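You operate a simulated robot arm through the tools that you are given. There is no shell and no other tool. Be economical: measure what you need, move in short steps, check, and stop when the job is done.

The job below is to be done with a simulated two-armed robot. You get a single attempt, and the scene is never put back.

JOB
Fit the two castors from the stand on the dolly and latch them.

The check looks at the end state, three seconds after you hand in, the way a careful person would. Anything else that was tipped, shoved, dropped, spilled or broken makes it a failure.

ROBOT AND FRAMES
Two 7-joint arms with two-finger parallel grippers on one trunk, on a base that drives. Base frame: it is fixed to the floor where the robot stands at the start and does not move with it; the origin is under the middle of the robot, x ahead of it, y to its left, z up. Readings come in mm, rad, newtons and seconds.
The left shoulder is at the start at [70, 163, 1320], the right one opposite. With the tool pointing down near the work surface each hand reaches from about 360 to 880 mm from the robot's upright axis, wherever it stands, measured 20 degrees to its own side. Payload 3.43 kg a hand.
Tool frame (each hand has its own): the origin (TCP) lies between the finger pads and is the grasp point; the fingertips stand 34 mm ahead of it; z points along the fingers, y is the line along which they close. Largest opening 128 mm; finger width 24, thickness 12; the body of the gripper, 48 by 130 mm, starts 96 mm behind the TCP.
Orientation is told as [roll, pitch, yaw] about the base's x, y, z axes, in that order, counted from this pose: with the fingers straight down and closing along the base's y, the tool's x points along the base's -x, its y along +y and its z along -z.

CONTROLS
- The arms move only by the tool arm_command. It takes "left_moves", "right_moves" or both (then of equal length, played together; a hand with none holds still); each is a list of rows, each a list of 6 numbers: the shift along the tool's x, y, z in mm, then the turn, a rotation vector about the tool's x, y, z in rad. In form: [[x, y, z, wx, wy, wz], ...]. A call has 1 to 20 rows; each row shifts and turns the commanded pose from where the row before left it, along the tool's axes as they then stand. "left_jaw" and "right_jaw" are, for a hand that has rows, the closure in counts, from 0 (fully open) to 255 (shut), set as the call begins (left out, the last holds). Each row takes 0.2 s and may step no farther than 50 mm and 0.15 rad from the row before; otherwise, or with a gripper value out of range, the whole call is refused. Where a pose cannot be reached the arm comes as near as it can. A force on the tool above 40 N (or 10 N above the force at the start of the call, whichever is more), or a blocked arm, ends the call early, and 0.2 s more pass. The fingers move at their own pace (about 153 mm/s each) and stop on an object; they squeeze with about 43 N. The grip force told is the motor's: it shows also when the fingers shut on nothing. Time passes only in rows, and 0.2 s behind the last, so rows that do not move let the fingers close. It gives the time, the measured TCP pose, the force on the tool (base axes), the opening and the grip force at its end, in the units of the frame above (readings bear some noise), with the torque about the TCP (base axes, N m) and any sound that the robot's microphone picked up, and new pictures: "show" is both (left out), scene, wrist or none (wrist: the cameras of the hands that moved).
- Cameras (640 x 400 px; columns grow to the right, rows downward): "scene" is now at [122.4, -56.7, 1534.9]; the picture's right is [-0.45, -0.89, 0.00], its down [-0.58, 0.29, -0.76] and it looks along [0.68, -0.34, -0.65] (base axes); focal length 289 px, centre (320, 200). "left" rides on the left gripper at [76, 11, -160] in its tool frame; the picture's right is [-0.15, 0.99, 0.00], its down [-0.88, -0.13, -0.46] and it looks along [-0.45, -0.07, 0.89] (tool axes); focal length 234 px, centre (320, 200). "right" rides on the right gripper at [76, -11, -160] in its tool frame; the picture's right is [0.15, 0.99, 0.00], its down [-0.88, 0.13, -0.46] and it looks along [-0.45, 0.07, 0.89] (tool axes); focal length 234 px, centre (320, 200). There is no depth. A picture from a camera that has moved, and an enlarged one, comes with that camera's place and axes in the base frame and with its lens. The place of the scene camera against the robot may be out by one fixed shift of up to 25 mm in any direction.
- move_column(by): slides the trunk up (or, below 0, down) by that many mm; the arms and the scene camera ride with it, the base frame stays. It gives what a move gives, with no picture.
- roll_base(legs): drives the robot by 1 to 6 legs, each [ahead, left, turn to the left] in mm, mm and rad, along the robot's own axes; the way and the turn of a leg run together, so that a leg with both is an arc; at most 1500 mm and 3.142 rad a leg. The arms and the cameras ride along, it lands a little off, and it stops where it bumps. It gives what a move gives, and a new picture of the scene camera.
- aim_head(pan, tilt): turns the head with the scene camera to pan (to the left, within 1.501 rad either way) and tilt (down, from -0.506 to 1.204), counted from straight ahead of the robot. It gives what a move gives, and a new picture of the scene camera.
- zoom(camera, box): a new picture of the part [left, top, right, bottom] of that camera's present view, enlarged. It takes no simulated time.
- finish_job(): hands the job in; it is judged then, once.

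Go step by step. Nothing tells you exact positions but the pictures and the camera data: compare them with the known pose of the tool, close in by small moves and look again before you grip or let go. The budget is 120 turns and 260 pictures, counting those below and the enlarged ones. Unless the task says otherwise, let go and move clear before handing in, and close with one line.

The tools are called after "Emit:" as a command line: name --argument value ..., lists and objects as JSON in quotes. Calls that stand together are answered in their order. arm_command: Moves the arms, as the interface text tells. Its arguments: {"type":"object","properties":{"left_moves":{"type":"array","items":{"type":"array","items":{"type":"number"}}},"left_jaw":{"type":"number"},"right_moves":{"type":"array","items":{"type":"array","items":{"type":"number"}}},"right_jaw":{"type":"number"},"show":{"type":"string","enum":["both","scene","wrist","none"]}},"required":[]} The other tools are called the same way: move_column (by) slides the trunk up or down; roll_base (legs) drives the base; aim_head (pan, tilt) turns the head that bears the scene camera; zoom (camera, box) takes an enlarged picture of a part of a camera's view; finish_job () hands the job in.

At the start:

```text
time_s: 0.0
left_eef_pos: [593.5, -57.9, 1182.8]
left_ee_rot: [-0.001, 0.0, 0.0]
left_wrist_force: [0.3, -0.9, 0.3]
left_moment: [0.02, 0.0, -0.02]
left_width: 127.9
left_grip_force: 0.1
right_eef_pos: [380.8, -465.5, 1254.1]
right_ee_rot: [-0.001, 0.001, 0.0]
right_wrist_force: [-0.2, 0.1, 0.5]
right_moment: [0.02, -0.02, -0.04]
right_width: 127.6
right_grip_force: 0.0
trunk travel left (down, up): [-800.0, 140.0]
robot x, y, heading: [-1.1, -2.7, -0.006]
head pan, tilt: [-0.464, 0.702]
```

scene: 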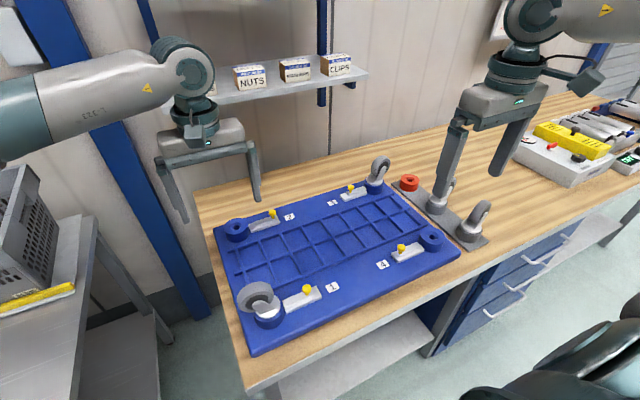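
right: 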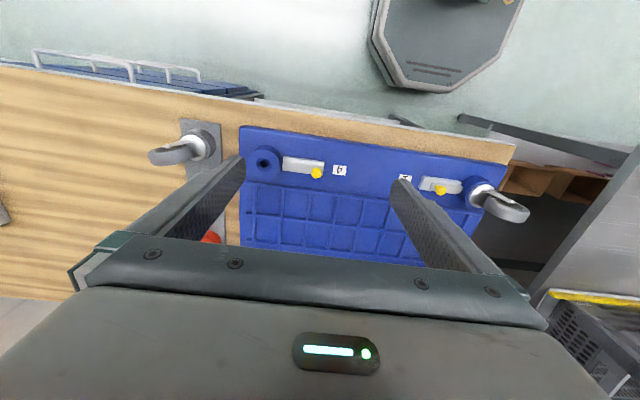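
left: 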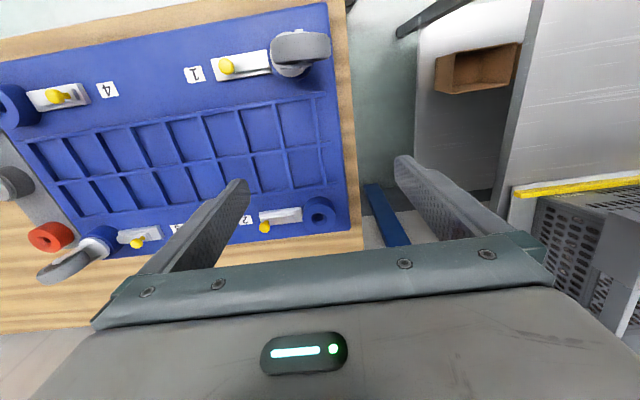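

The dolly lies upside-down on the bench, with castors already in corners 1 and 3 and empty sockets at 2 and 4. The stand to the right holds two castors, and each corner has a sliding latch with a yellow knob. I'll look closer.

Emit:
zoom --camera "scene" --box '[200, 150, 360, 250]'

Emit:
zoom --camera "scene" --box '[340, 150, 500, 270]'

Emit:
zoom --camera "left" --box '[0, 40, 350, 290]'

Emit:
zoom --camera "right" --box '[130, 100, 330, 250]'

```text
4.00 times, centred on (280, 200) of scene
camera zoom: at [122.4, -56.7, 1534.9], right [-0.45, -0.89, 0.0], down [-0.58, 0.29, -0.76], along [0.68, -0.34, -0.65], focal length 1155 px, centre (480, 200)
```

zoom: 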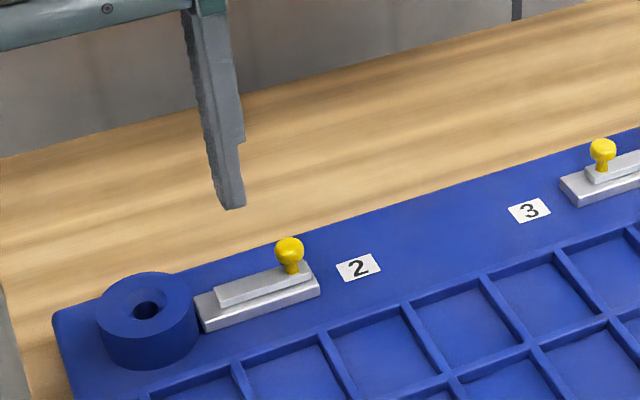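

```text
3.33 times, centred on (420, 210) of scene
camera zoom: at [122.4, -56.7, 1534.9], right [-0.45, -0.89, 0.0], down [-0.58, 0.29, -0.76], along [0.68, -0.34, -0.65], focal length 963 px, centre (-13, 167)
```

zoom: 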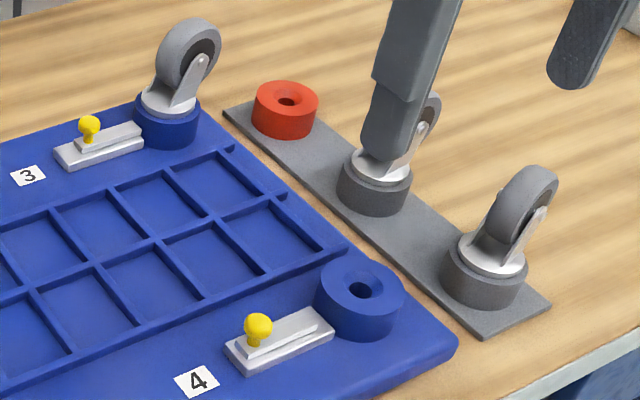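

```text
1.60 times, centred on (175, 165) of left
camera zoom: at [519.7, -46.3, 1343.1], right [0.15, 0.99, 0.0], down [0.88, -0.13, 0.46], along [0.45, -0.07, -0.89], focal length 375 px, centre (552, 256)
```

zoom: 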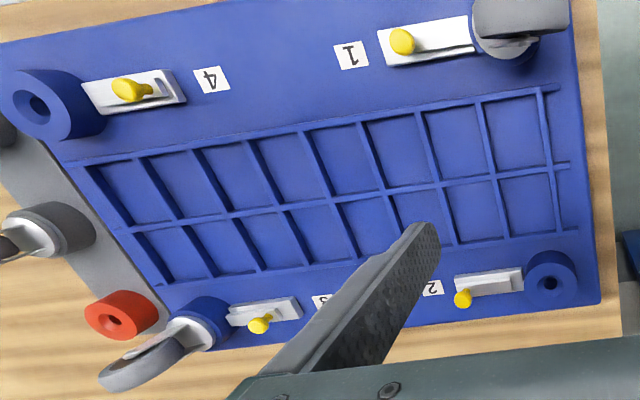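

```text
2.67 times, centred on (230, 175) of right
camera zoom: at [305.0, -476.2, 1413.5], right [-0.15, 0.99, 0.0], down [0.88, 0.13, 0.46], along [0.45, 0.07, -0.89], focal length 624 px, centre (560, 267)
```

zoom: 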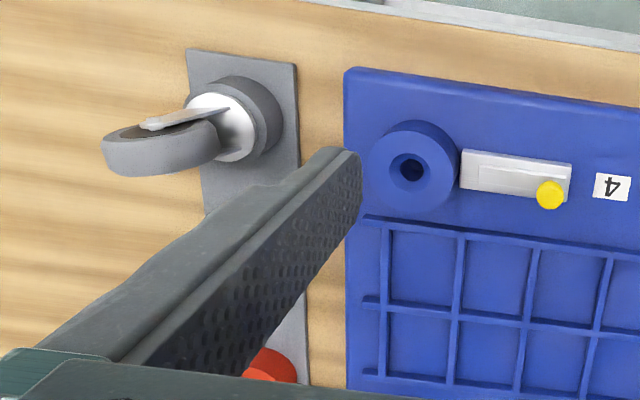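

I'll compare the latched corners (1, 3) with the open ones (2, 4).

Emit:
zoom --camera "left" --box '[200, 20, 340, 100]'

Emit:
zoom --camera "left" --box '[0, 60, 120, 140]'

Emit:
zoom --camera "scene" --box '[230, 270, 340, 340]'

Emit:
zoom --camera "scene" --box '[330, 150, 430, 215]'

Emit:
zoom --camera "right" --box '[380, 150, 540, 250]'

```text
4.57 times, centred on (270, 60) of left
camera zoom: at [519.7, -46.3, 1343.1], right [0.15, 0.99, 0.0], down [0.88, -0.13, 0.46], along [0.45, -0.07, -0.89], focal length 1070 px, centre (549, 840)
```

zoom: 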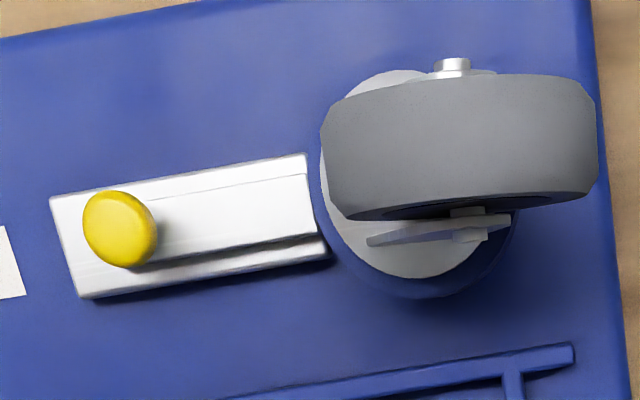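

```text
5.00 times, centred on (60, 100) of left
camera zoom: at [519.7, -46.3, 1343.1], right [0.15, 0.99, 0.0], down [0.88, -0.13, 0.46], along [0.45, -0.07, -0.89], focal length 1171 px, centre (1620, 700)
```

zoom: 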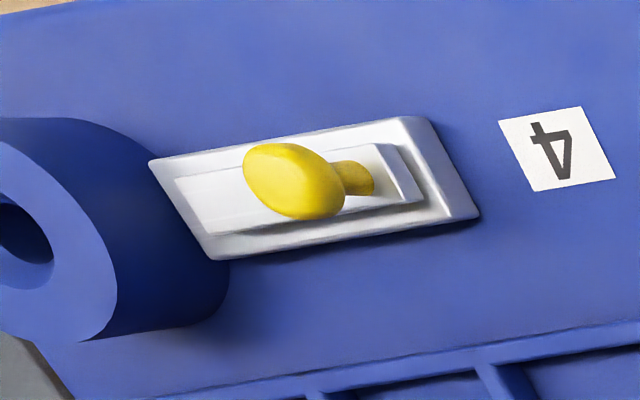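

```text
5.71 times, centred on (285, 305) of scene
camera zoom: at [122.4, -56.7, 1534.9], right [-0.45, -0.89, 0.0], down [-0.58, 0.29, -0.76], along [0.68, -0.34, -0.65], focal length 1651 px, centre (520, -400)
```

zoom: 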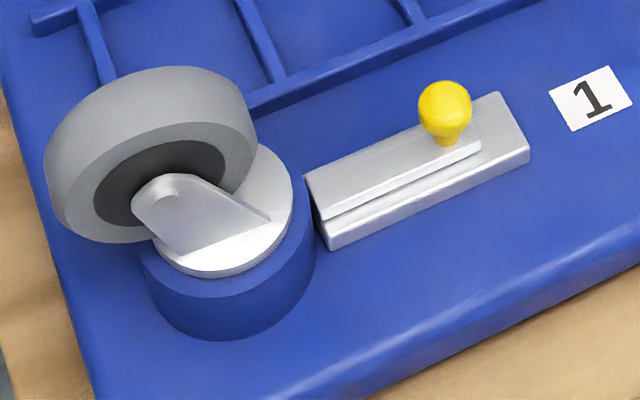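

```text
6.15 times, centred on (380, 182) of scene
camera zoom: at [122.4, -56.7, 1534.9], right [-0.45, -0.89, 0.0], down [-0.58, 0.29, -0.76], along [0.68, -0.34, -0.65], focal length 1778 px, centre (-49, 308)
```

zoom: 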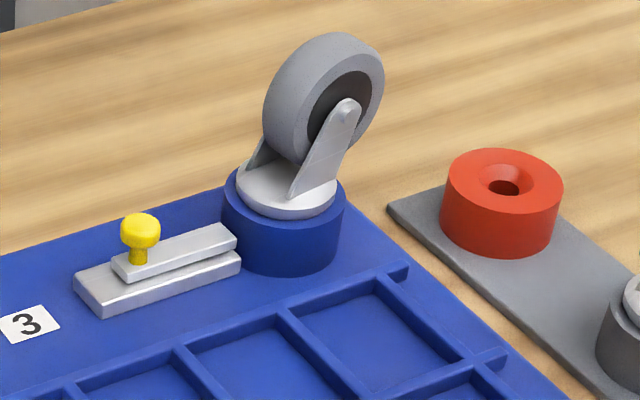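

```text
4.00 times, centred on (460, 200) of right
camera zoom: at [305.0, -476.2, 1413.5], right [-0.15, 0.99, 0.0], down [0.88, 0.13, 0.46], along [0.45, 0.07, -0.89], focal length 937 px, centre (-240, 200)
```

zoom: 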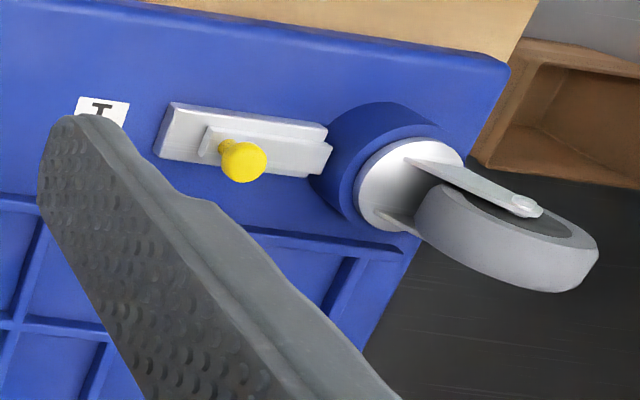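

Boss 4 triangulates to about (478,-570,933) and boss 2 to about (766,-87,933). Before driving I'll look right and down to check that the floor is clear.

Emit:
aim_head --pan -1.1 --tilt 0.8

Emit:
aim_head --pan -0.3 --tilt 1.1

```text
time_s: 1.0
left_eef_pos: [593.5, -58.0, 1184.2]
left_ee_rot: [0.0, -0.002, -0.001]
left_wrist_force: [0.4, -0.7, -0.1]
left_moment: [-0.02, -0.02, -0.01]
left_width: 128.0
left_grip_force: 0.3
right_eef_pos: [380.8, -465.5, 1253.9]
right_ee_rot: [-0.002, -0.001, 0.0]
right_wrist_force: [-0.1, 0.7, 0.0]
right_moment: [-0.01, -0.02, -0.01]
right_width: 128.0
right_grip_force: 0.0
trunk travel left (down, up): [-800.0, 140.0]
robot x, y, heading: [-0.7, -2.1, 0.0]
head pan, tilt: [-1.1, 0.799]
camera scene: at [83.2, -90.5, 1526.9], right [-0.89, -0.45, 0.0], down [-0.33, 0.64, -0.7], along [0.32, -0.62, -0.72], focal length 289 px, centre (320, 200)
```

scene: 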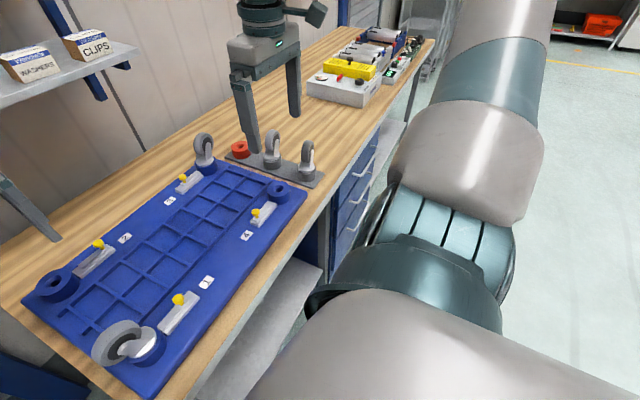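

```text
time_s: 2.1
left_eef_pos: [594.2, -58.2, 1182.9]
left_ee_rot: [0.0, 0.0, -0.001]
left_wrist_force: [-0.3, -0.7, -0.5]
left_moment: [-0.04, -0.03, -0.02]
left_width: 128.0
left_grip_force: 0.1
right_eef_pos: [380.1, -465.5, 1254.5]
right_ee_rot: [-0.001, 0.0, 0.0]
right_wrist_force: [-0.4, -0.2, 0.4]
right_moment: [-0.01, 0.01, -0.03]
right_width: 127.9
right_grip_force: 0.1
trunk travel left (down, up): [-800.0, 140.0]
robot x, y, heading: [2.9, 0.5, -0.001]
head pan, tilt: [-0.3, 1.1]
camera scene: at [106.8, -37.4, 1505.1], right [-0.3, -0.95, 0.0], down [-0.85, 0.26, -0.45], along [0.43, -0.13, -0.89], focal length 289 px, centre (320, 200)
```

scene: 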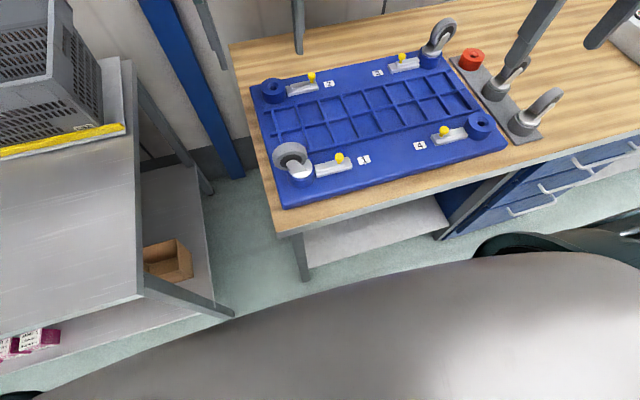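

The floor on the right is clear (the dark shape was my own arm), and the bench runs along y with its edge near x≈347. I'll drive right 200 mm so the right arm can cover the stand and both sockets, then look.

Emit:
roll_base --legs '[[0, -200, 0]]'

Emit:
aim_head --pan -0.7 --tilt 0.9

```text
time_s: 3.7
left_eef_pos: [593.7, -254.6, 1185.1]
left_ee_rot: [-0.001, 0.0, 0.0]
left_wrist_force: [-0.2, 0.4, -0.6]
left_moment: [-0.01, -0.03, -0.01]
left_width: 127.9
left_grip_force: 0.1
right_eef_pos: [381.3, -661.1, 1255.6]
right_ee_rot: [-0.001, -0.001, -0.002]
right_wrist_force: [-0.6, 0.6, 0.4]
right_moment: [-0.02, 0.01, 0.01]
right_width: 127.9
right_grip_force: 0.0
trunk travel left (down, up): [-800.0, 140.0]
robot x, y, heading: [-1.3, -199.1, -0.0]
head pan, tilt: [-0.3, 1.1]
camera scene: at [106.6, -232.2, 1505.2], right [-0.3, -0.95, 0.0], down [-0.85, 0.26, -0.45], along [0.43, -0.14, -0.89], focal length 289 px, centre (320, 200)
```

scene: 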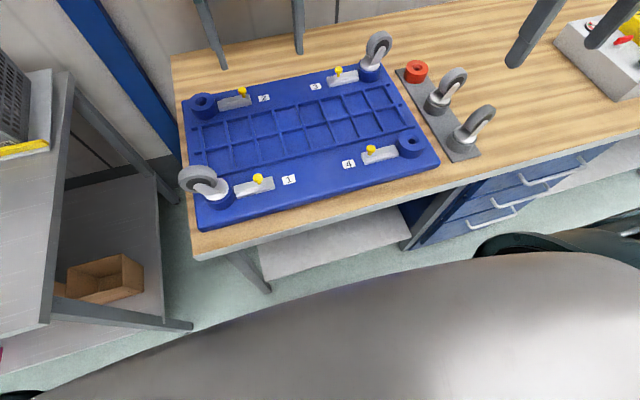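

```text
time_s: 4.6
left_eef_pos: [593.6, -257.3, 1184.7]
left_ee_rot: [0.001, 0.001, -0.001]
left_wrist_force: [0.5, 0.4, 0.1]
left_moment: [0.0, -0.01, 0.01]
left_width: 128.1
left_grip_force: 0.0
right_eef_pos: [379.2, -664.0, 1255.0]
right_ee_rot: [0.001, 0.0, -0.001]
right_wrist_force: [-0.3, -0.3, 0.1]
right_moment: [0.0, -0.02, 0.0]
right_width: 127.9
right_grip_force: 0.0
trunk travel left (down, up): [-800.0, 140.0]
robot x, y, heading: [-2.7, -201.3, -0.003]
head pan, tilt: [-0.7, 0.901]
camera scene: at [104.0, -266.0, 1518.9], right [-0.64, -0.76, 0.0], down [-0.6, 0.51, -0.62], along [0.47, -0.4, -0.78], focal length 289 px, centre (320, 200)
```

scene: 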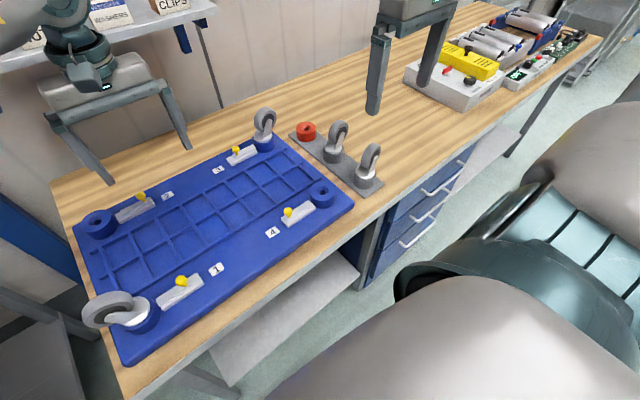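

I'm parked at y≈-200 and the stand castors seem to lie along y≈-721. I'll bring the right hand over the near castor for a good look.

Emit:
arm_command --right_moves '[[0, -30, 40, 0, 0, 0], [0, -29, 40, 0, 0, 0], [0, 0, 0, 0, 0, 0]]' --right_jaw 0 --show "wrist"

Emit:
zoom --camera "right" --box '[180, 0, 440, 240]'

Emit:
zoom --camera "scene" --box '[280, 95, 400, 215]'

```text
time_s: 5.4
left_eef_pos: [593.1, -253.3, 1185.0]
left_ee_rot: [-0.002, 0.001, 0.0]
left_wrist_force: [-0.2, 0.4, -0.8]
left_moment: [-0.07, -0.02, 0.0]
left_width: 128.0
left_grip_force: 0.0
right_eef_pos: [380.2, -719.7, 1175.8]
right_ee_rot: [-0.004, -0.001, 0.0]
right_wrist_force: [0.3, 0.1, -0.6]
right_moment: [-0.02, -0.01, 0.02]
right_width: 128.2
right_grip_force: 0.1
trunk travel left (down, up): [-800.0, 140.0]
robot x, y, heading: [1.5, -196.1, 0.001]
head pan, tilt: [-0.7, 0.901]
camera right: at [304.2, -729.6, 1334.4], right [-0.15, 0.99, 0.0], down [0.88, 0.13, 0.46], along [0.45, 0.06, -0.89], focal length 234 px, centre (320, 200)
```

right: 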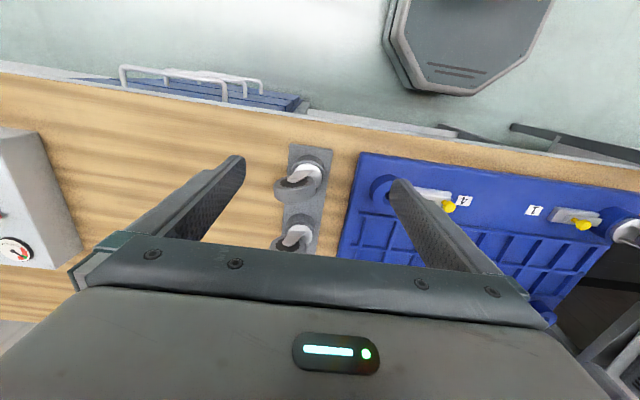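

```text
1.67 times, centred on (310, 120) of right
camera zoom: at [304.2, -729.6, 1334.4], right [-0.15, 0.99, 0.0], down [0.88, 0.13, 0.46], along [0.45, 0.06, -0.89], focal length 390 px, centre (337, 333)
```

zoom: 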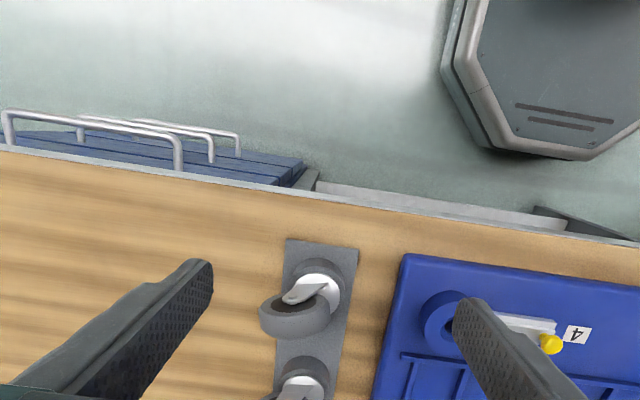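

```text
3.33 times, centred on (340, 155) of scene
camera zoom: at [103.7, -261.7, 1519.1], right [-0.64, -0.76, 0.0], down [-0.6, 0.5, -0.62], along [0.47, -0.4, -0.78], focal length 963 px, centre (253, 350)
```

zoom: 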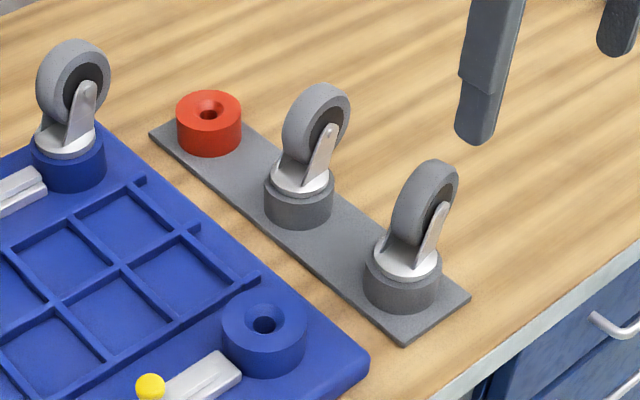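

The stand is 90 mm wide (y from -775 to -685, top at z≈858). Castor A sits near (468,-730) with its wheel axle roughly along x. I'll move over it and yaw the hand by -90° so the fingers close along the axle.

Emit:
arm_command --right_moves '[[-45, 0, 20, 0, 0, 0], [-45, -6, 20, 0, 0, 0], [0, 0, 0, 0, 0, 0.143], [0, 0, 0, 0, 0, 0.143], [0, 0, 0, 0, 0, 0.143], [0, 0, 0, 0, 0, 0.143], [0, 0, 0, 0, 0, 0.143], [0, 0, 0, 0, 0, 0.143], [0, 0, 0, 0, 0, 0.143], [0, 0, 0, 0, 0, 0.143], [0, 0, 0, 0, 0, 0.143], [0, 0, 0, 0, 0, 0.143], [0, 0, 0, 0, 0, 0.141], [0, 0, 0, 0, 0, 0]]' --show "both"

Emit:
zoom --camera "right" --box '[200, 40, 440, 240]'

```text
time_s: 8.4
left_eef_pos: [593.2, -256.3, 1183.8]
left_ee_rot: [0.001, 0.001, 0.0]
left_wrist_force: [0.1, -0.2, -1.0]
left_moment: [-0.02, -0.01, 0.0]
left_width: 128.3
left_grip_force: 0.2
right_eef_pos: [469.6, -728.7, 1133.4]
right_ee_rot: [0.001, 0.001, -1.572]
right_wrist_force: [-0.7, -0.7, -0.2]
right_moment: [-0.02, -0.04, 0.0]
right_width: 128.0
right_grip_force: 0.0
trunk travel left (down, up): [-800.0, 140.0]
robot x, y, heading: [-2.9, -196.6, -0.005]
head pan, tilt: [-0.7, 0.901]
camera scene: at [104.2, -265.1, 1518.9], right [-0.65, -0.76, 0.0], down [-0.6, 0.51, -0.62], along [0.47, -0.4, -0.78], focal length 289 px, centre (320, 200)
camera right: at [458.8, -652.4, 1293.7], right [0.99, 0.14, 0.0], down [0.13, -0.88, 0.46], along [0.07, -0.45, -0.89], focal length 234 px, centre (320, 200)
```

scene: 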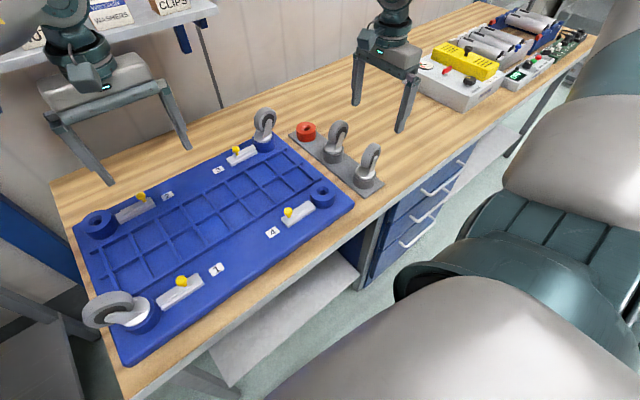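
right: 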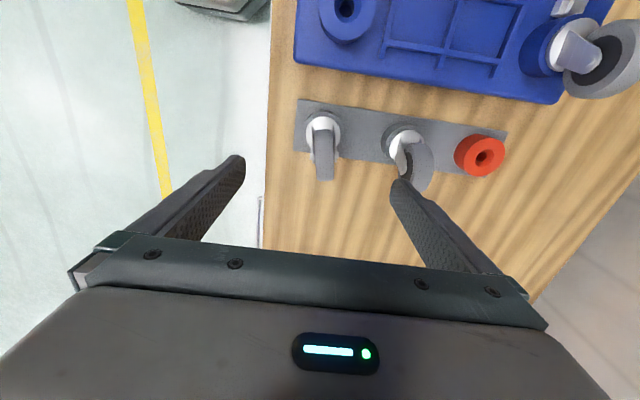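

```text
2.00 times, centred on (320, 140) of right
camera zoom: at [458.8, -652.4, 1293.7], right [0.99, 0.14, 0.0], down [0.13, -0.88, 0.46], along [0.07, -0.45, -0.89], focal length 468 px, centre (320, 320)
```

zoom: 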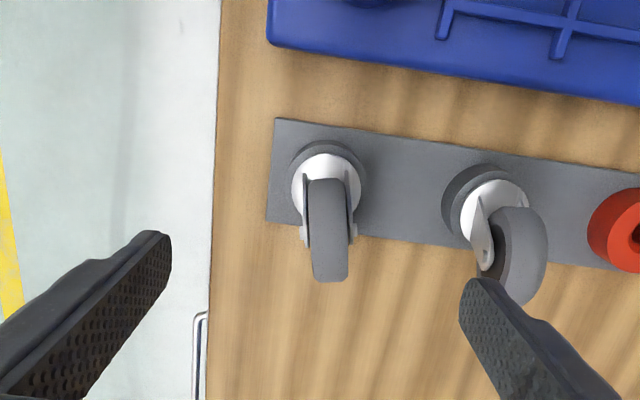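

Good view: castor A's stem is near (475,-730), the fork is about 44 mm wide and it trails toward -y. I'll narrow the jaw to about 90 mm and come down to just above the wheel.

Emit:
arm_command --right_moves '[[-4, 4, 35, 0, 0, 0], [-4, 4, 35, 0, 0, 0], [-4, 0, 33, 0, 0, 0], [0, 0, 0, 0, 0, 0]]' --right_jaw 70 --show "wrist"

Emit:
aim_head --pan -0.85 --tilt 0.9

Emit:
zoom --camera "scene" --box '[260, 90, 380, 190]'

Emit:
zoom --camera "right" --box '[240, 60, 400, 240]'

```text
time_s: 9.4
left_eef_pos: [594.3, -257.0, 1183.8]
left_ee_rot: [0.001, 0.001, -0.001]
left_wrist_force: [0.4, 0.0, -0.2]
left_moment: [0.03, -0.01, 0.01]
left_width: 127.9
left_grip_force: 0.0
right_eef_pos: [477.4, -740.8, 1031.4]
right_ee_rot: [0.0, 0.0, -1.571]
right_wrist_force: [0.7, 0.1, 0.2]
right_moment: [-0.02, -0.01, 0.04]
right_width: 92.8
right_grip_force: 0.0
trunk travel left (down, up): [-800.0, 140.0]
robot x, y, heading: [-0.9, -201.0, -0.001]
head pan, tilt: [-0.7, 0.901]
camera right: at [466.0, -664.7, 1189.9], right [0.99, 0.15, 0.0], down [0.13, -0.88, 0.46], along [0.07, -0.45, -0.89], focal length 234 px, centre (320, 200)
```

right: 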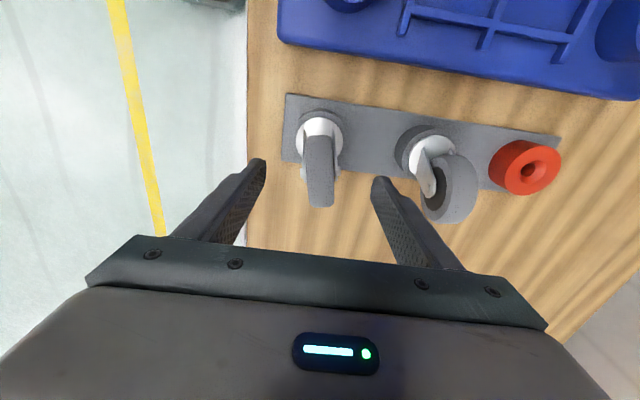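

```text
time_s: 10.1
left_eef_pos: [594.4, -255.9, 1184.2]
left_ee_rot: [0.0, 0.0, 0.001]
left_wrist_force: [0.5, -0.1, -0.7]
left_moment: [-0.04, -0.02, -0.03]
left_width: 128.0
left_grip_force: 0.0
right_eef_pos: [477.7, -740.6, 1032.0]
right_ee_rot: [0.0, 0.001, -1.572]
right_wrist_force: [-0.4, -0.2, -0.1]
right_moment: [-0.01, 0.0, -0.02]
right_width: 92.8
right_grip_force: 0.0
trunk travel left (down, up): [-800.0, 140.0]
robot x, y, heading: [-1.6, -200.7, -0.007]
head pan, tilt: [-0.85, 0.901]
camera scene: at [96.1, -273.1, 1518.9], right [-0.75, -0.66, 0.0], down [-0.52, 0.59, -0.62], along [0.41, -0.47, -0.78], focal length 289 px, centre (320, 200)
```

scene: 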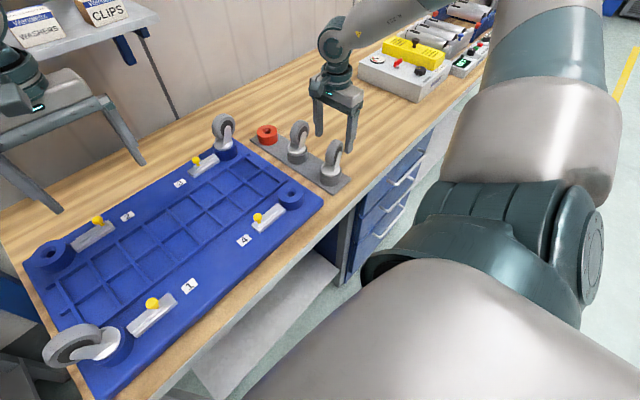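

```text
4.00 times, centred on (320, 140) of scene
camera zoom: at [96.1, -273.1, 1518.9], right [-0.75, -0.66, 0.0], down [-0.52, 0.59, -0.62], along [0.41, -0.47, -0.78], focal length 1155 px, centre (320, 440)
```

zoom: 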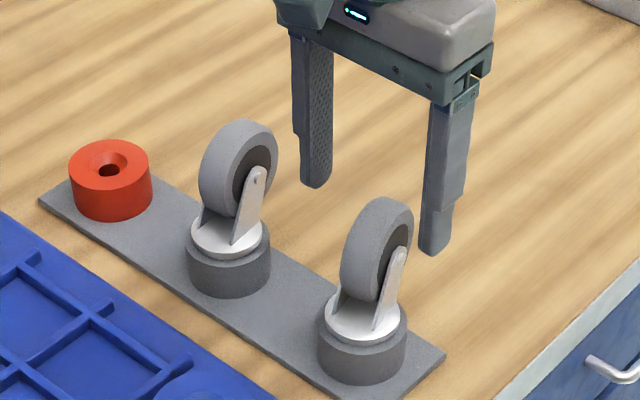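

```text
2.22 times, centred on (320, 150) of right
camera zoom: at [466.1, -664.7, 1190.1], right [0.99, 0.15, 0.0], down [0.13, -0.88, 0.46], along [0.07, -0.45, -0.89], focal length 520 px, centre (320, 311)
```

zoom: 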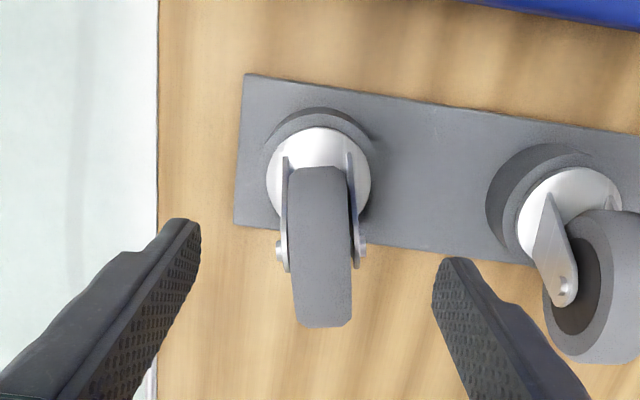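

The castor stem is at about (475,-729), the plate top near z≈905 and the axle bolts near y≈-745. I'll lower the open fingers astride the fork in line with the stem, tips just above the plate.

Emit:
arm_command --right_moves '[[6, 0, 20, 0, 0, 0], [5, 0, 20, 0, 0, 0], [0, 0, 20, 0, 0, 0], [0, 0, 15, 0, 0, 0], [0, 0, 0, 0, 0, 0]]' --show "wrist"

Emit:
zoom --camera "right" --box '[220, 60, 420, 260]'

Emit:
zoom --camera "scene" --box '[280, 90, 380, 200]'

```text
time_s: 11.3
left_eef_pos: [593.5, -256.2, 1184.4]
left_ee_rot: [-0.001, 0.002, 0.0]
left_wrist_force: [0.0, -0.4, -0.3]
left_moment: [-0.01, 0.02, -0.02]
left_width: 127.8
left_grip_force: 0.1
right_eef_pos: [478.0, -729.2, 955.0]
right_ee_rot: [0.001, -0.002, -1.57]
right_wrist_force: [0.3, -1.3, -1.2]
right_moment: [0.02, 0.01, 0.0]
right_width: 93.0
right_grip_force: 0.2
trunk travel left (down, up): [-800.0, 140.0]
robot x, y, heading: [1.7, -198.0, -0.005]
head pan, tilt: [-0.85, 0.901]
camera right: at [466.4, -653.3, 1114.3], right [0.99, 0.15, 0.0], down [0.13, -0.88, 0.46], along [0.07, -0.45, -0.89], focal length 234 px, centre (320, 200)
```

right: 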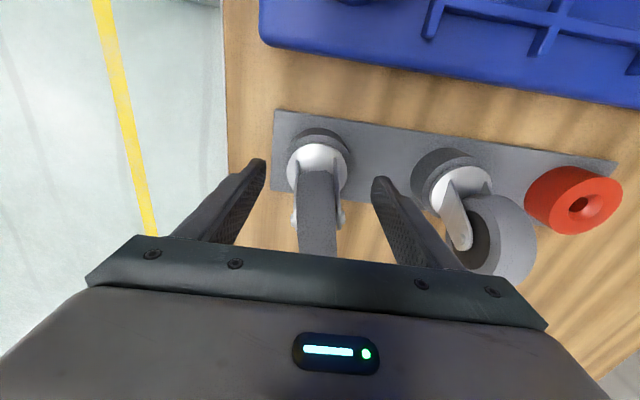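

```text
2.00 times, centred on (320, 160) of right
camera zoom: at [466.4, -653.3, 1114.3], right [0.99, 0.15, 0.0], down [0.13, -0.88, 0.46], along [0.07, -0.45, -0.89], focal length 468 px, centre (320, 280)
```

zoom: 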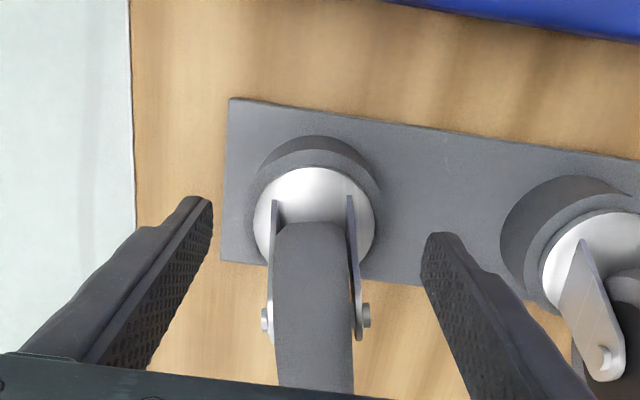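

```text
3.64 times, centred on (330, 145) of scene
camera zoom: at [95.9, -273.0, 1519.0], right [-0.75, -0.66, 0.0], down [-0.52, 0.59, -0.62], along [0.41, -0.47, -0.78], focal length 1050 px, centre (284, 400)
```

zoom: 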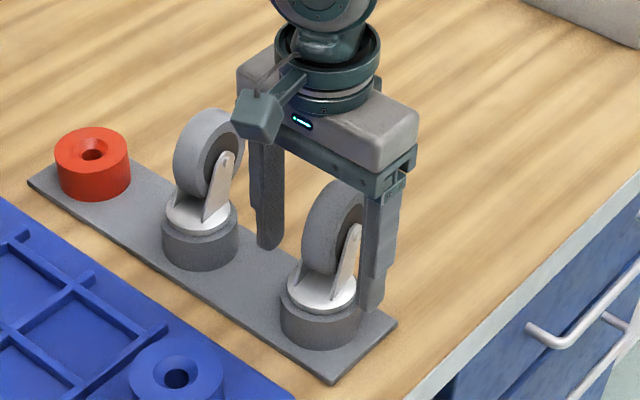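

Fingers straddle the fork nicely and the plate is at z≈906. I'll lower 6 mm, centre by 2 mm and close.

Emit:
arm_command --right_moves '[[0, -2, 6, 0, 0, 0], [0, 0, 0, 0, 0, 0]]' --show "none"

Emit:
arm_command --right_moves '[[0, 0, 0, 0, 0, 0], [0, 0, 0, 0, 0, 0], [0, 0, 0, 0, 0, 0]]' --right_jaw 255 --show "wrist"

Emit:
zoom --camera "right" --box '[220, 60, 420, 260]'

```text
time_s: 11.9
left_eef_pos: [594.5, -257.4, 1183.3]
left_ee_rot: [0.001, -0.002, 0.0]
left_wrist_force: [0.3, -0.2, -0.1]
left_moment: [0.01, 0.02, -0.01]
left_width: 127.8
left_grip_force: 0.0
right_eef_pos: [475.5, -730.2, 950.4]
right_ee_rot: [0.0, -0.001, -1.569]
right_wrist_force: [0.2, 0.8, 0.1]
right_moment: [0.0, 0.01, -0.01]
right_width: 92.8
right_grip_force: 0.1
trunk travel left (down, up): [-800.0, 140.0]
robot x, y, heading: [-2.1, -195.8, -0.001]
head pan, tilt: [-0.85, 0.901]
```

```text
time_s: 12.7
left_eef_pos: [592.5, -257.3, 1185.6]
left_ee_rot: [0.0, 0.0, 0.0]
left_wrist_force: [0.5, -0.1, 0.1]
left_moment: [0.03, -0.01, -0.02]
left_width: 128.1
left_grip_force: 0.0
right_eef_pos: [475.0, -730.8, 949.6]
right_ee_rot: [0.002, -0.002, -1.57]
right_wrist_force: [-0.6, -0.4, 0.1]
right_moment: [-0.06, 0.01, -0.05]
right_width: 35.6
right_grip_force: 42.5
trunk travel left (down, up): [-800.0, 140.0]
robot x, y, heading: [5.4, -197.9, 0.0]
head pan, tilt: [-0.85, 0.901]
camera right: at [464.2, -653.0, 1108.6], right [0.99, 0.15, 0.0], down [0.13, -0.88, 0.46], along [0.07, -0.45, -0.89], focal length 234 px, centre (320, 200)
```

right: 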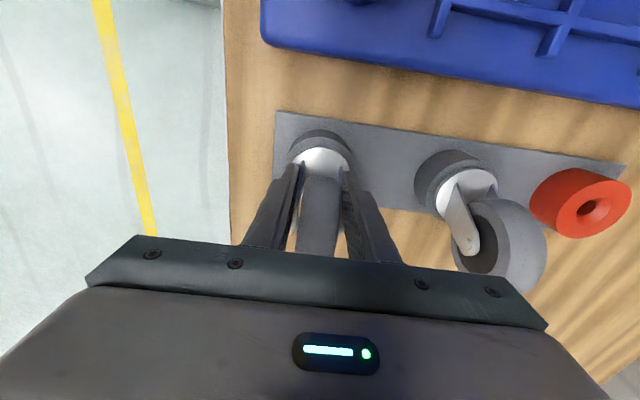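

```text
2.00 times, centred on (320, 160) of right
camera zoom: at [464.2, -653.0, 1108.6], right [0.99, 0.15, 0.0], down [0.13, -0.88, 0.46], along [0.07, -0.45, -0.89], focal length 468 px, centre (320, 280)
```

zoom: 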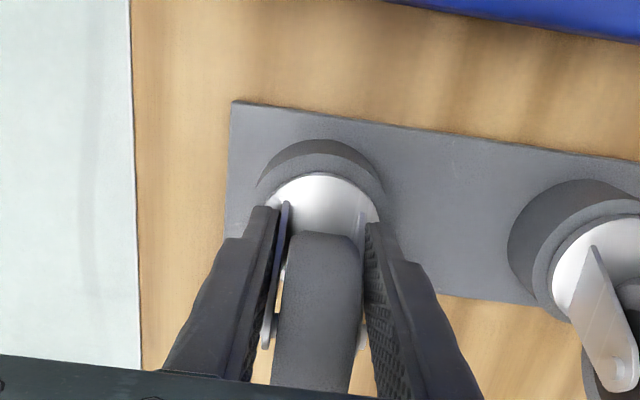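

The fork is gripped (35.6 mm, 42 N). I'll lift slowly.

Emit:
arm_command --right_moves '[[0, 0, -5, 0, 0, 0], [0, 0, -10, 0, 0, 0], [0, 0, -15, 0, 0, 0], [0, 0, -20, 0, 0, 0], [0, 0, -25, 0, 0, 0], [0, 0, -25, 0, 0, 0], [0, 0, -20, 0, 0, 0], [0, 0, 0, 0, 0, 0]]' --show "both"

Emit:
zoom --camera "scene" --box '[280, 50, 400, 200]'

Emit:
zoom --camera "right" --box '[220, 60, 420, 260]'

```text
time_s: 14.5
left_eef_pos: [594.5, -255.7, 1184.9]
left_ee_rot: [-0.001, 0.0, 0.0]
left_wrist_force: [0.0, 0.1, -0.3]
left_moment: [0.0, 0.0, 0.0]
left_width: 127.7
left_grip_force: 0.1
right_eef_pos: [476.6, -731.1, 1068.9]
right_ee_rot: [-0.001, 0.0, -1.568]
right_wrist_force: [-0.1, 0.1, -5.3]
right_moment: [0.05, -0.02, -0.01]
right_width: 35.5
right_grip_force: 42.6
trunk travel left (down, up): [-800.0, 140.0]
robot x, y, heading: [-3.5, -199.9, 0.001]
head pan, tilt: [-0.85, 0.901]
camera scene: at [96.8, -273.9, 1518.8], right [-0.75, -0.66, 0.0], down [-0.52, 0.59, -0.62], along [0.41, -0.47, -0.78], focal length 289 px, centre (320, 200)
camera right: at [465.9, -655.5, 1228.4], right [0.99, 0.15, 0.0], down [0.13, -0.88, 0.46], along [0.07, -0.45, -0.89], focal length 234 px, centre (320, 200)
```

scene: 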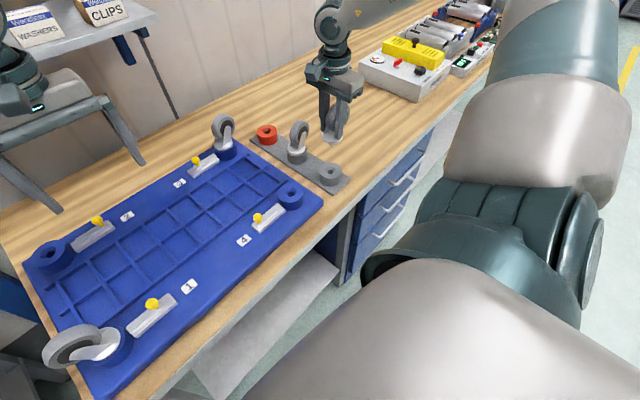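
right: 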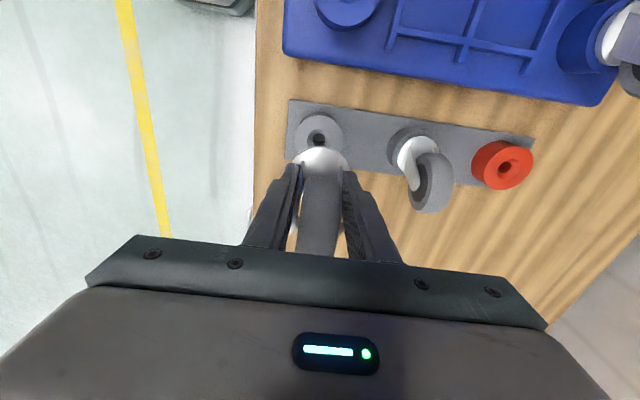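

```text
2.67 times, centred on (340, 125) of scene
camera zoom: at [96.8, -273.9, 1518.8], right [-0.75, -0.66, 0.0], down [-0.52, 0.59, -0.62], along [0.41, -0.47, -0.78], focal length 770 px, centre (267, 400)
```

zoom: 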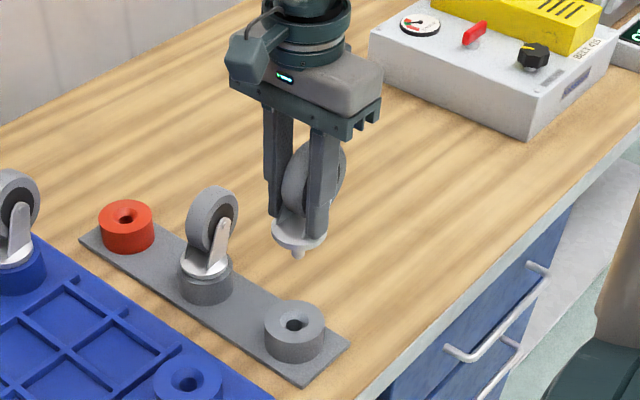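

```text
2.00 times, centred on (320, 160) of right
camera zoom: at [465.9, -655.5, 1228.4], right [0.99, 0.15, 0.0], down [0.13, -0.88, 0.46], along [0.07, -0.45, -0.89], focal length 468 px, centre (320, 280)
```

zoom: 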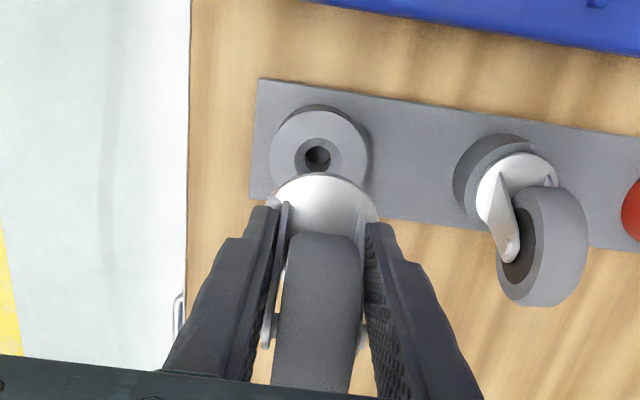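

Castor A is free and its stem hangs straight; I now know how the holder hole looks below the tool. I'll carry it over boss 4 (keeping the same orientation) at a matching height and compare.

Emit:
arm_command --right_moves '[[0, 0, -33, 0, 0, 0], [40, 1, 0, 0, 0, 0], [40, 1, 0, 0, 0, 0], [40, 1, 0, 0, 0, 0], [36, 0, 0, 0, 0, 0], [0, 0, 0, 0, 0, 0]]' --show "both"

Emit:
zoom --camera "right" --box '[220, 60, 420, 260]'

```text
time_s: 15.9
left_eef_pos: [594.8, -257.2, 1184.6]
left_ee_rot: [0.004, 0.0, 0.002]
left_wrist_force: [0.1, 0.0, 0.3]
left_moment: [0.0, -0.03, 0.02]
left_width: 128.1
left_grip_force: 0.2
right_eef_pos: [479.4, -572.3, 1102.3]
right_ee_rot: [0.0, 0.002, -1.572]
right_wrist_force: [-0.1, 0.3, -3.6]
right_moment: [0.08, -0.06, 0.0]
right_width: 35.6
right_grip_force: 43.4
trunk travel left (down, up): [-800.0, 140.0]
robot x, y, heading: [-2.6, -195.5, 0.0]
head pan, tilt: [-0.85, 0.901]
camera scene: at [96.3, -274.6, 1518.8], right [-0.75, -0.66, 0.0], down [-0.52, 0.59, -0.62], along [0.41, -0.47, -0.78], focal length 289 px, centre (320, 200)
camera right: at [467.3, -496.6, 1261.9], right [0.99, 0.15, 0.0], down [0.13, -0.88, 0.45], along [0.07, -0.45, -0.89], focal length 234 px, centre (320, 200)
```

scene: 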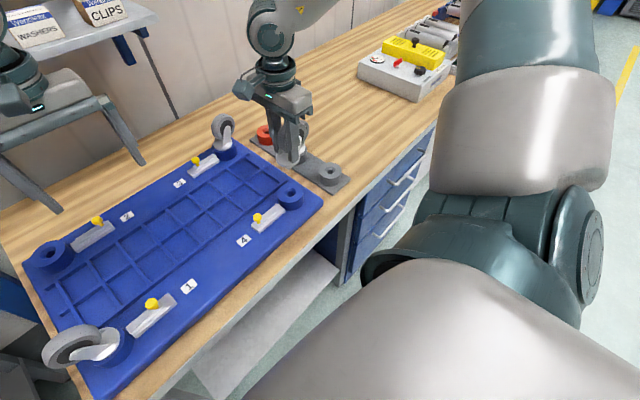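
right: 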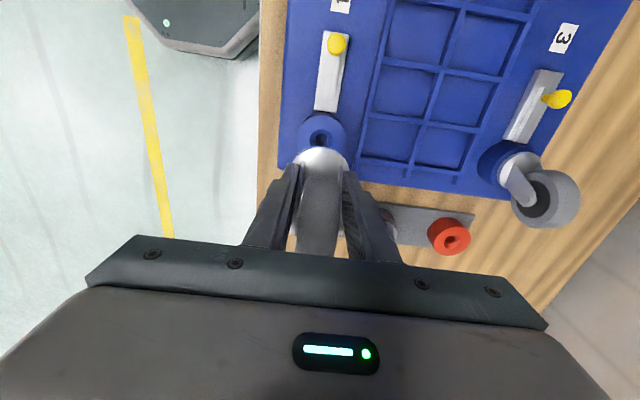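

```text
2.00 times, centred on (320, 160) of right
camera zoom: at [467.3, -496.6, 1261.9], right [0.99, 0.15, 0.0], down [0.13, -0.88, 0.45], along [0.07, -0.45, -0.89], focal length 468 px, centre (320, 280)
```

zoom: 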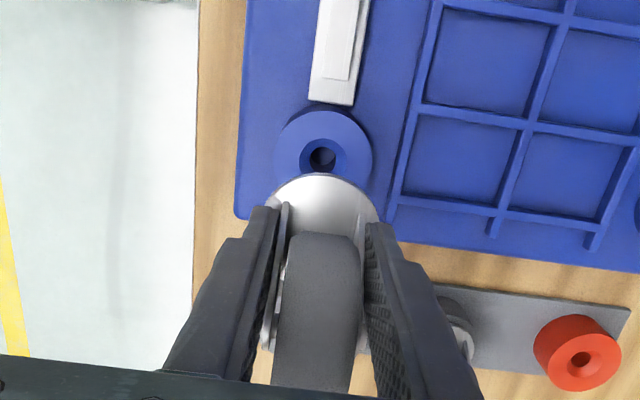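

The boss hole appears about 5 px right of where the stand hole was, so I need about +3.3 mm in x and +1.5 mm in y. I'll correct and descend partway.

Emit:
arm_command --right_moves '[[1.5, 3.3, 0, 0, 0, 0], [0, 0, 25, 0, 0, 0], [0, 0, 25, 0, 0, 0], [0, 0, 20, 0, 0, 0], [0, 0, 0, 0, 0, 0]]' --show "wrist"

Emit:
zoom --camera "scene" --box '[250, 110, 340, 220]'

Emit:
zoom --camera "right" --box '[250, 80, 390, 200]'

```text
time_s: 17.1
left_eef_pos: [594.1, -256.3, 1184.1]
left_ee_rot: [0.001, 0.0, 0.002]
left_wrist_force: [0.2, 0.3, 0.0]
left_moment: [-0.02, 0.0, 0.0]
left_width: 127.9
left_grip_force: 0.0
right_eef_pos: [482.3, -573.0, 1034.3]
right_ee_rot: [0.001, 0.001, -1.57]
right_wrist_force: [0.7, 1.4, -3.5]
right_moment: [0.04, 0.02, -0.01]
right_width: 35.7
right_grip_force: 43.0
trunk travel left (down, up): [-800.0, 140.0]
robot x, y, heading: [2.4, -195.9, -0.003]
head pan, tilt: [-0.85, 0.901]
camera right: at [470.5, -496.5, 1192.6], right [0.99, 0.15, 0.0], down [0.13, -0.88, 0.46], along [0.07, -0.45, -0.89], focal length 234 px, centre (320, 200)
```

right: 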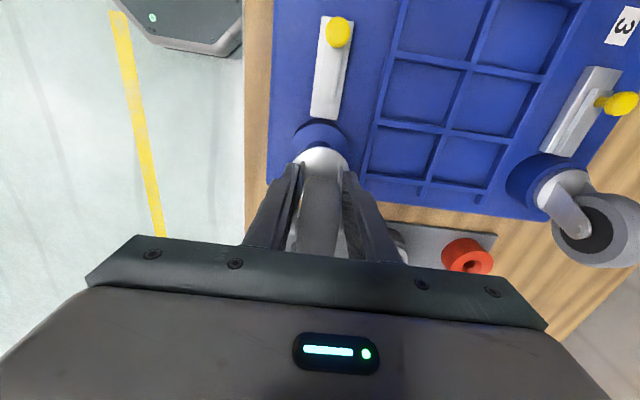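

```text
3.64 times, centred on (295, 165) of scene
camera zoom: at [96.3, -273.7, 1518.9], right [-0.75, -0.66, 0.0], down [-0.52, 0.59, -0.62], along [0.41, -0.47, -0.78], focal length 1050 px, centre (411, 327)
```

zoom: 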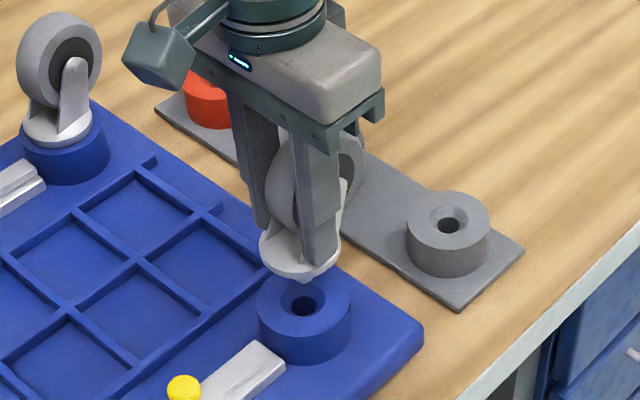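

```text
3.33 times, centred on (320, 140) of right
camera zoom: at [470.5, -496.5, 1192.6], right [0.99, 0.15, 0.0], down [0.13, -0.88, 0.46], along [0.07, -0.45, -0.89], focal length 781 px, centre (320, 400)
```

zoom: 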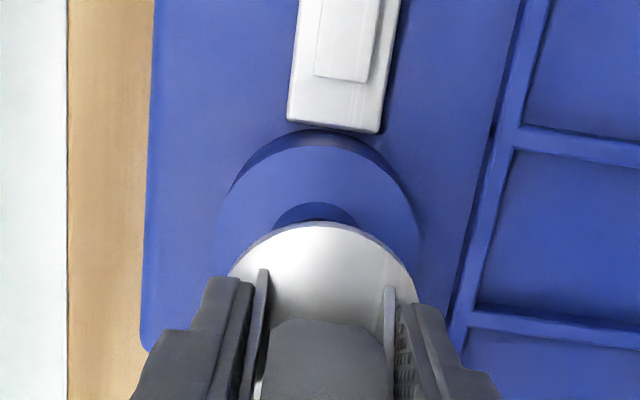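

Emit:
zoom --camera "scene" --box '[270, 165, 320, 205]'

```text
10.00 times, centred on (295, 185) of scene
camera zoom: at [96.3, -273.7, 1518.9], right [-0.75, -0.66, 0.0], down [-0.52, 0.59, -0.62], along [0.41, -0.47, -0.78], focal length 2889 px, centre (570, 350)
```

zoom: 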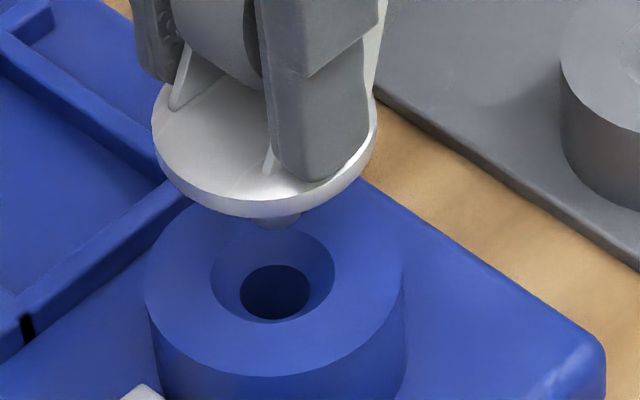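

The stem is nearly centred over the countersunk hole (about 1 mm off). I'll nudge it and lower in small steps.

Emit:
arm_command --right_moves '[[0.8, 0.8, 0, 0, 0, 0], [0, 0, 10, 0, 0, 0], [0, 0, 8, 0, 0, 0], [0, 0, 6, 0, 0, 0], [0, 0, 5, 0, 0, 0], [0, 0, 5, 0, 0, 0], [0, 0, 0, 0, 0, 0]]' --show "wrist"

Emit:
zoom --camera "scene" --box '[270, 165, 320, 205]'

```text
time_s: 18.7
left_eef_pos: [594.7, -256.4, 1183.6]
left_ee_rot: [0.001, -0.001, 0.001]
left_wrist_force: [-1.3, 0.1, 0.7]
left_moment: [0.05, 0.01, -0.01]
left_width: 128.1
left_grip_force: 0.1
right_eef_pos: [483.0, -570.6, 999.6]
right_ee_rot: [-0.002, -0.001, -1.571]
right_wrist_force: [-4.4, 8.8, -7.1]
right_moment: [0.67, 0.3, -0.01]
right_width: 35.5
right_grip_force: 43.1
trunk travel left (down, up): [-800.0, 140.0]
robot x, y, heading: [4.7, -195.8, -0.001]
head pan, tilt: [-0.85, 0.901]
camera right: at [470.9, -493.6, 1158.5], right [0.99, 0.15, 0.0], down [0.13, -0.88, 0.46], along [0.07, -0.45, -0.89], focal length 234 px, centre (320, 200)
```

right: 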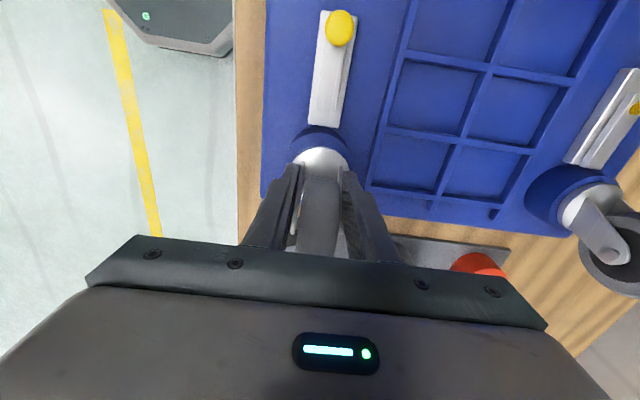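

```text
10.00 times, centred on (295, 185) of scene
camera zoom: at [96.0, -272.2, 1518.8], right [-0.75, -0.66, 0.0], down [-0.52, 0.59, -0.62], along [0.41, -0.47, -0.78], focal length 2889 px, centre (570, 350)
```

zoom: 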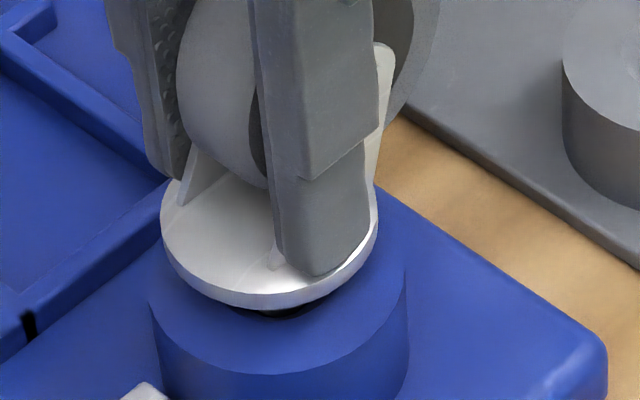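

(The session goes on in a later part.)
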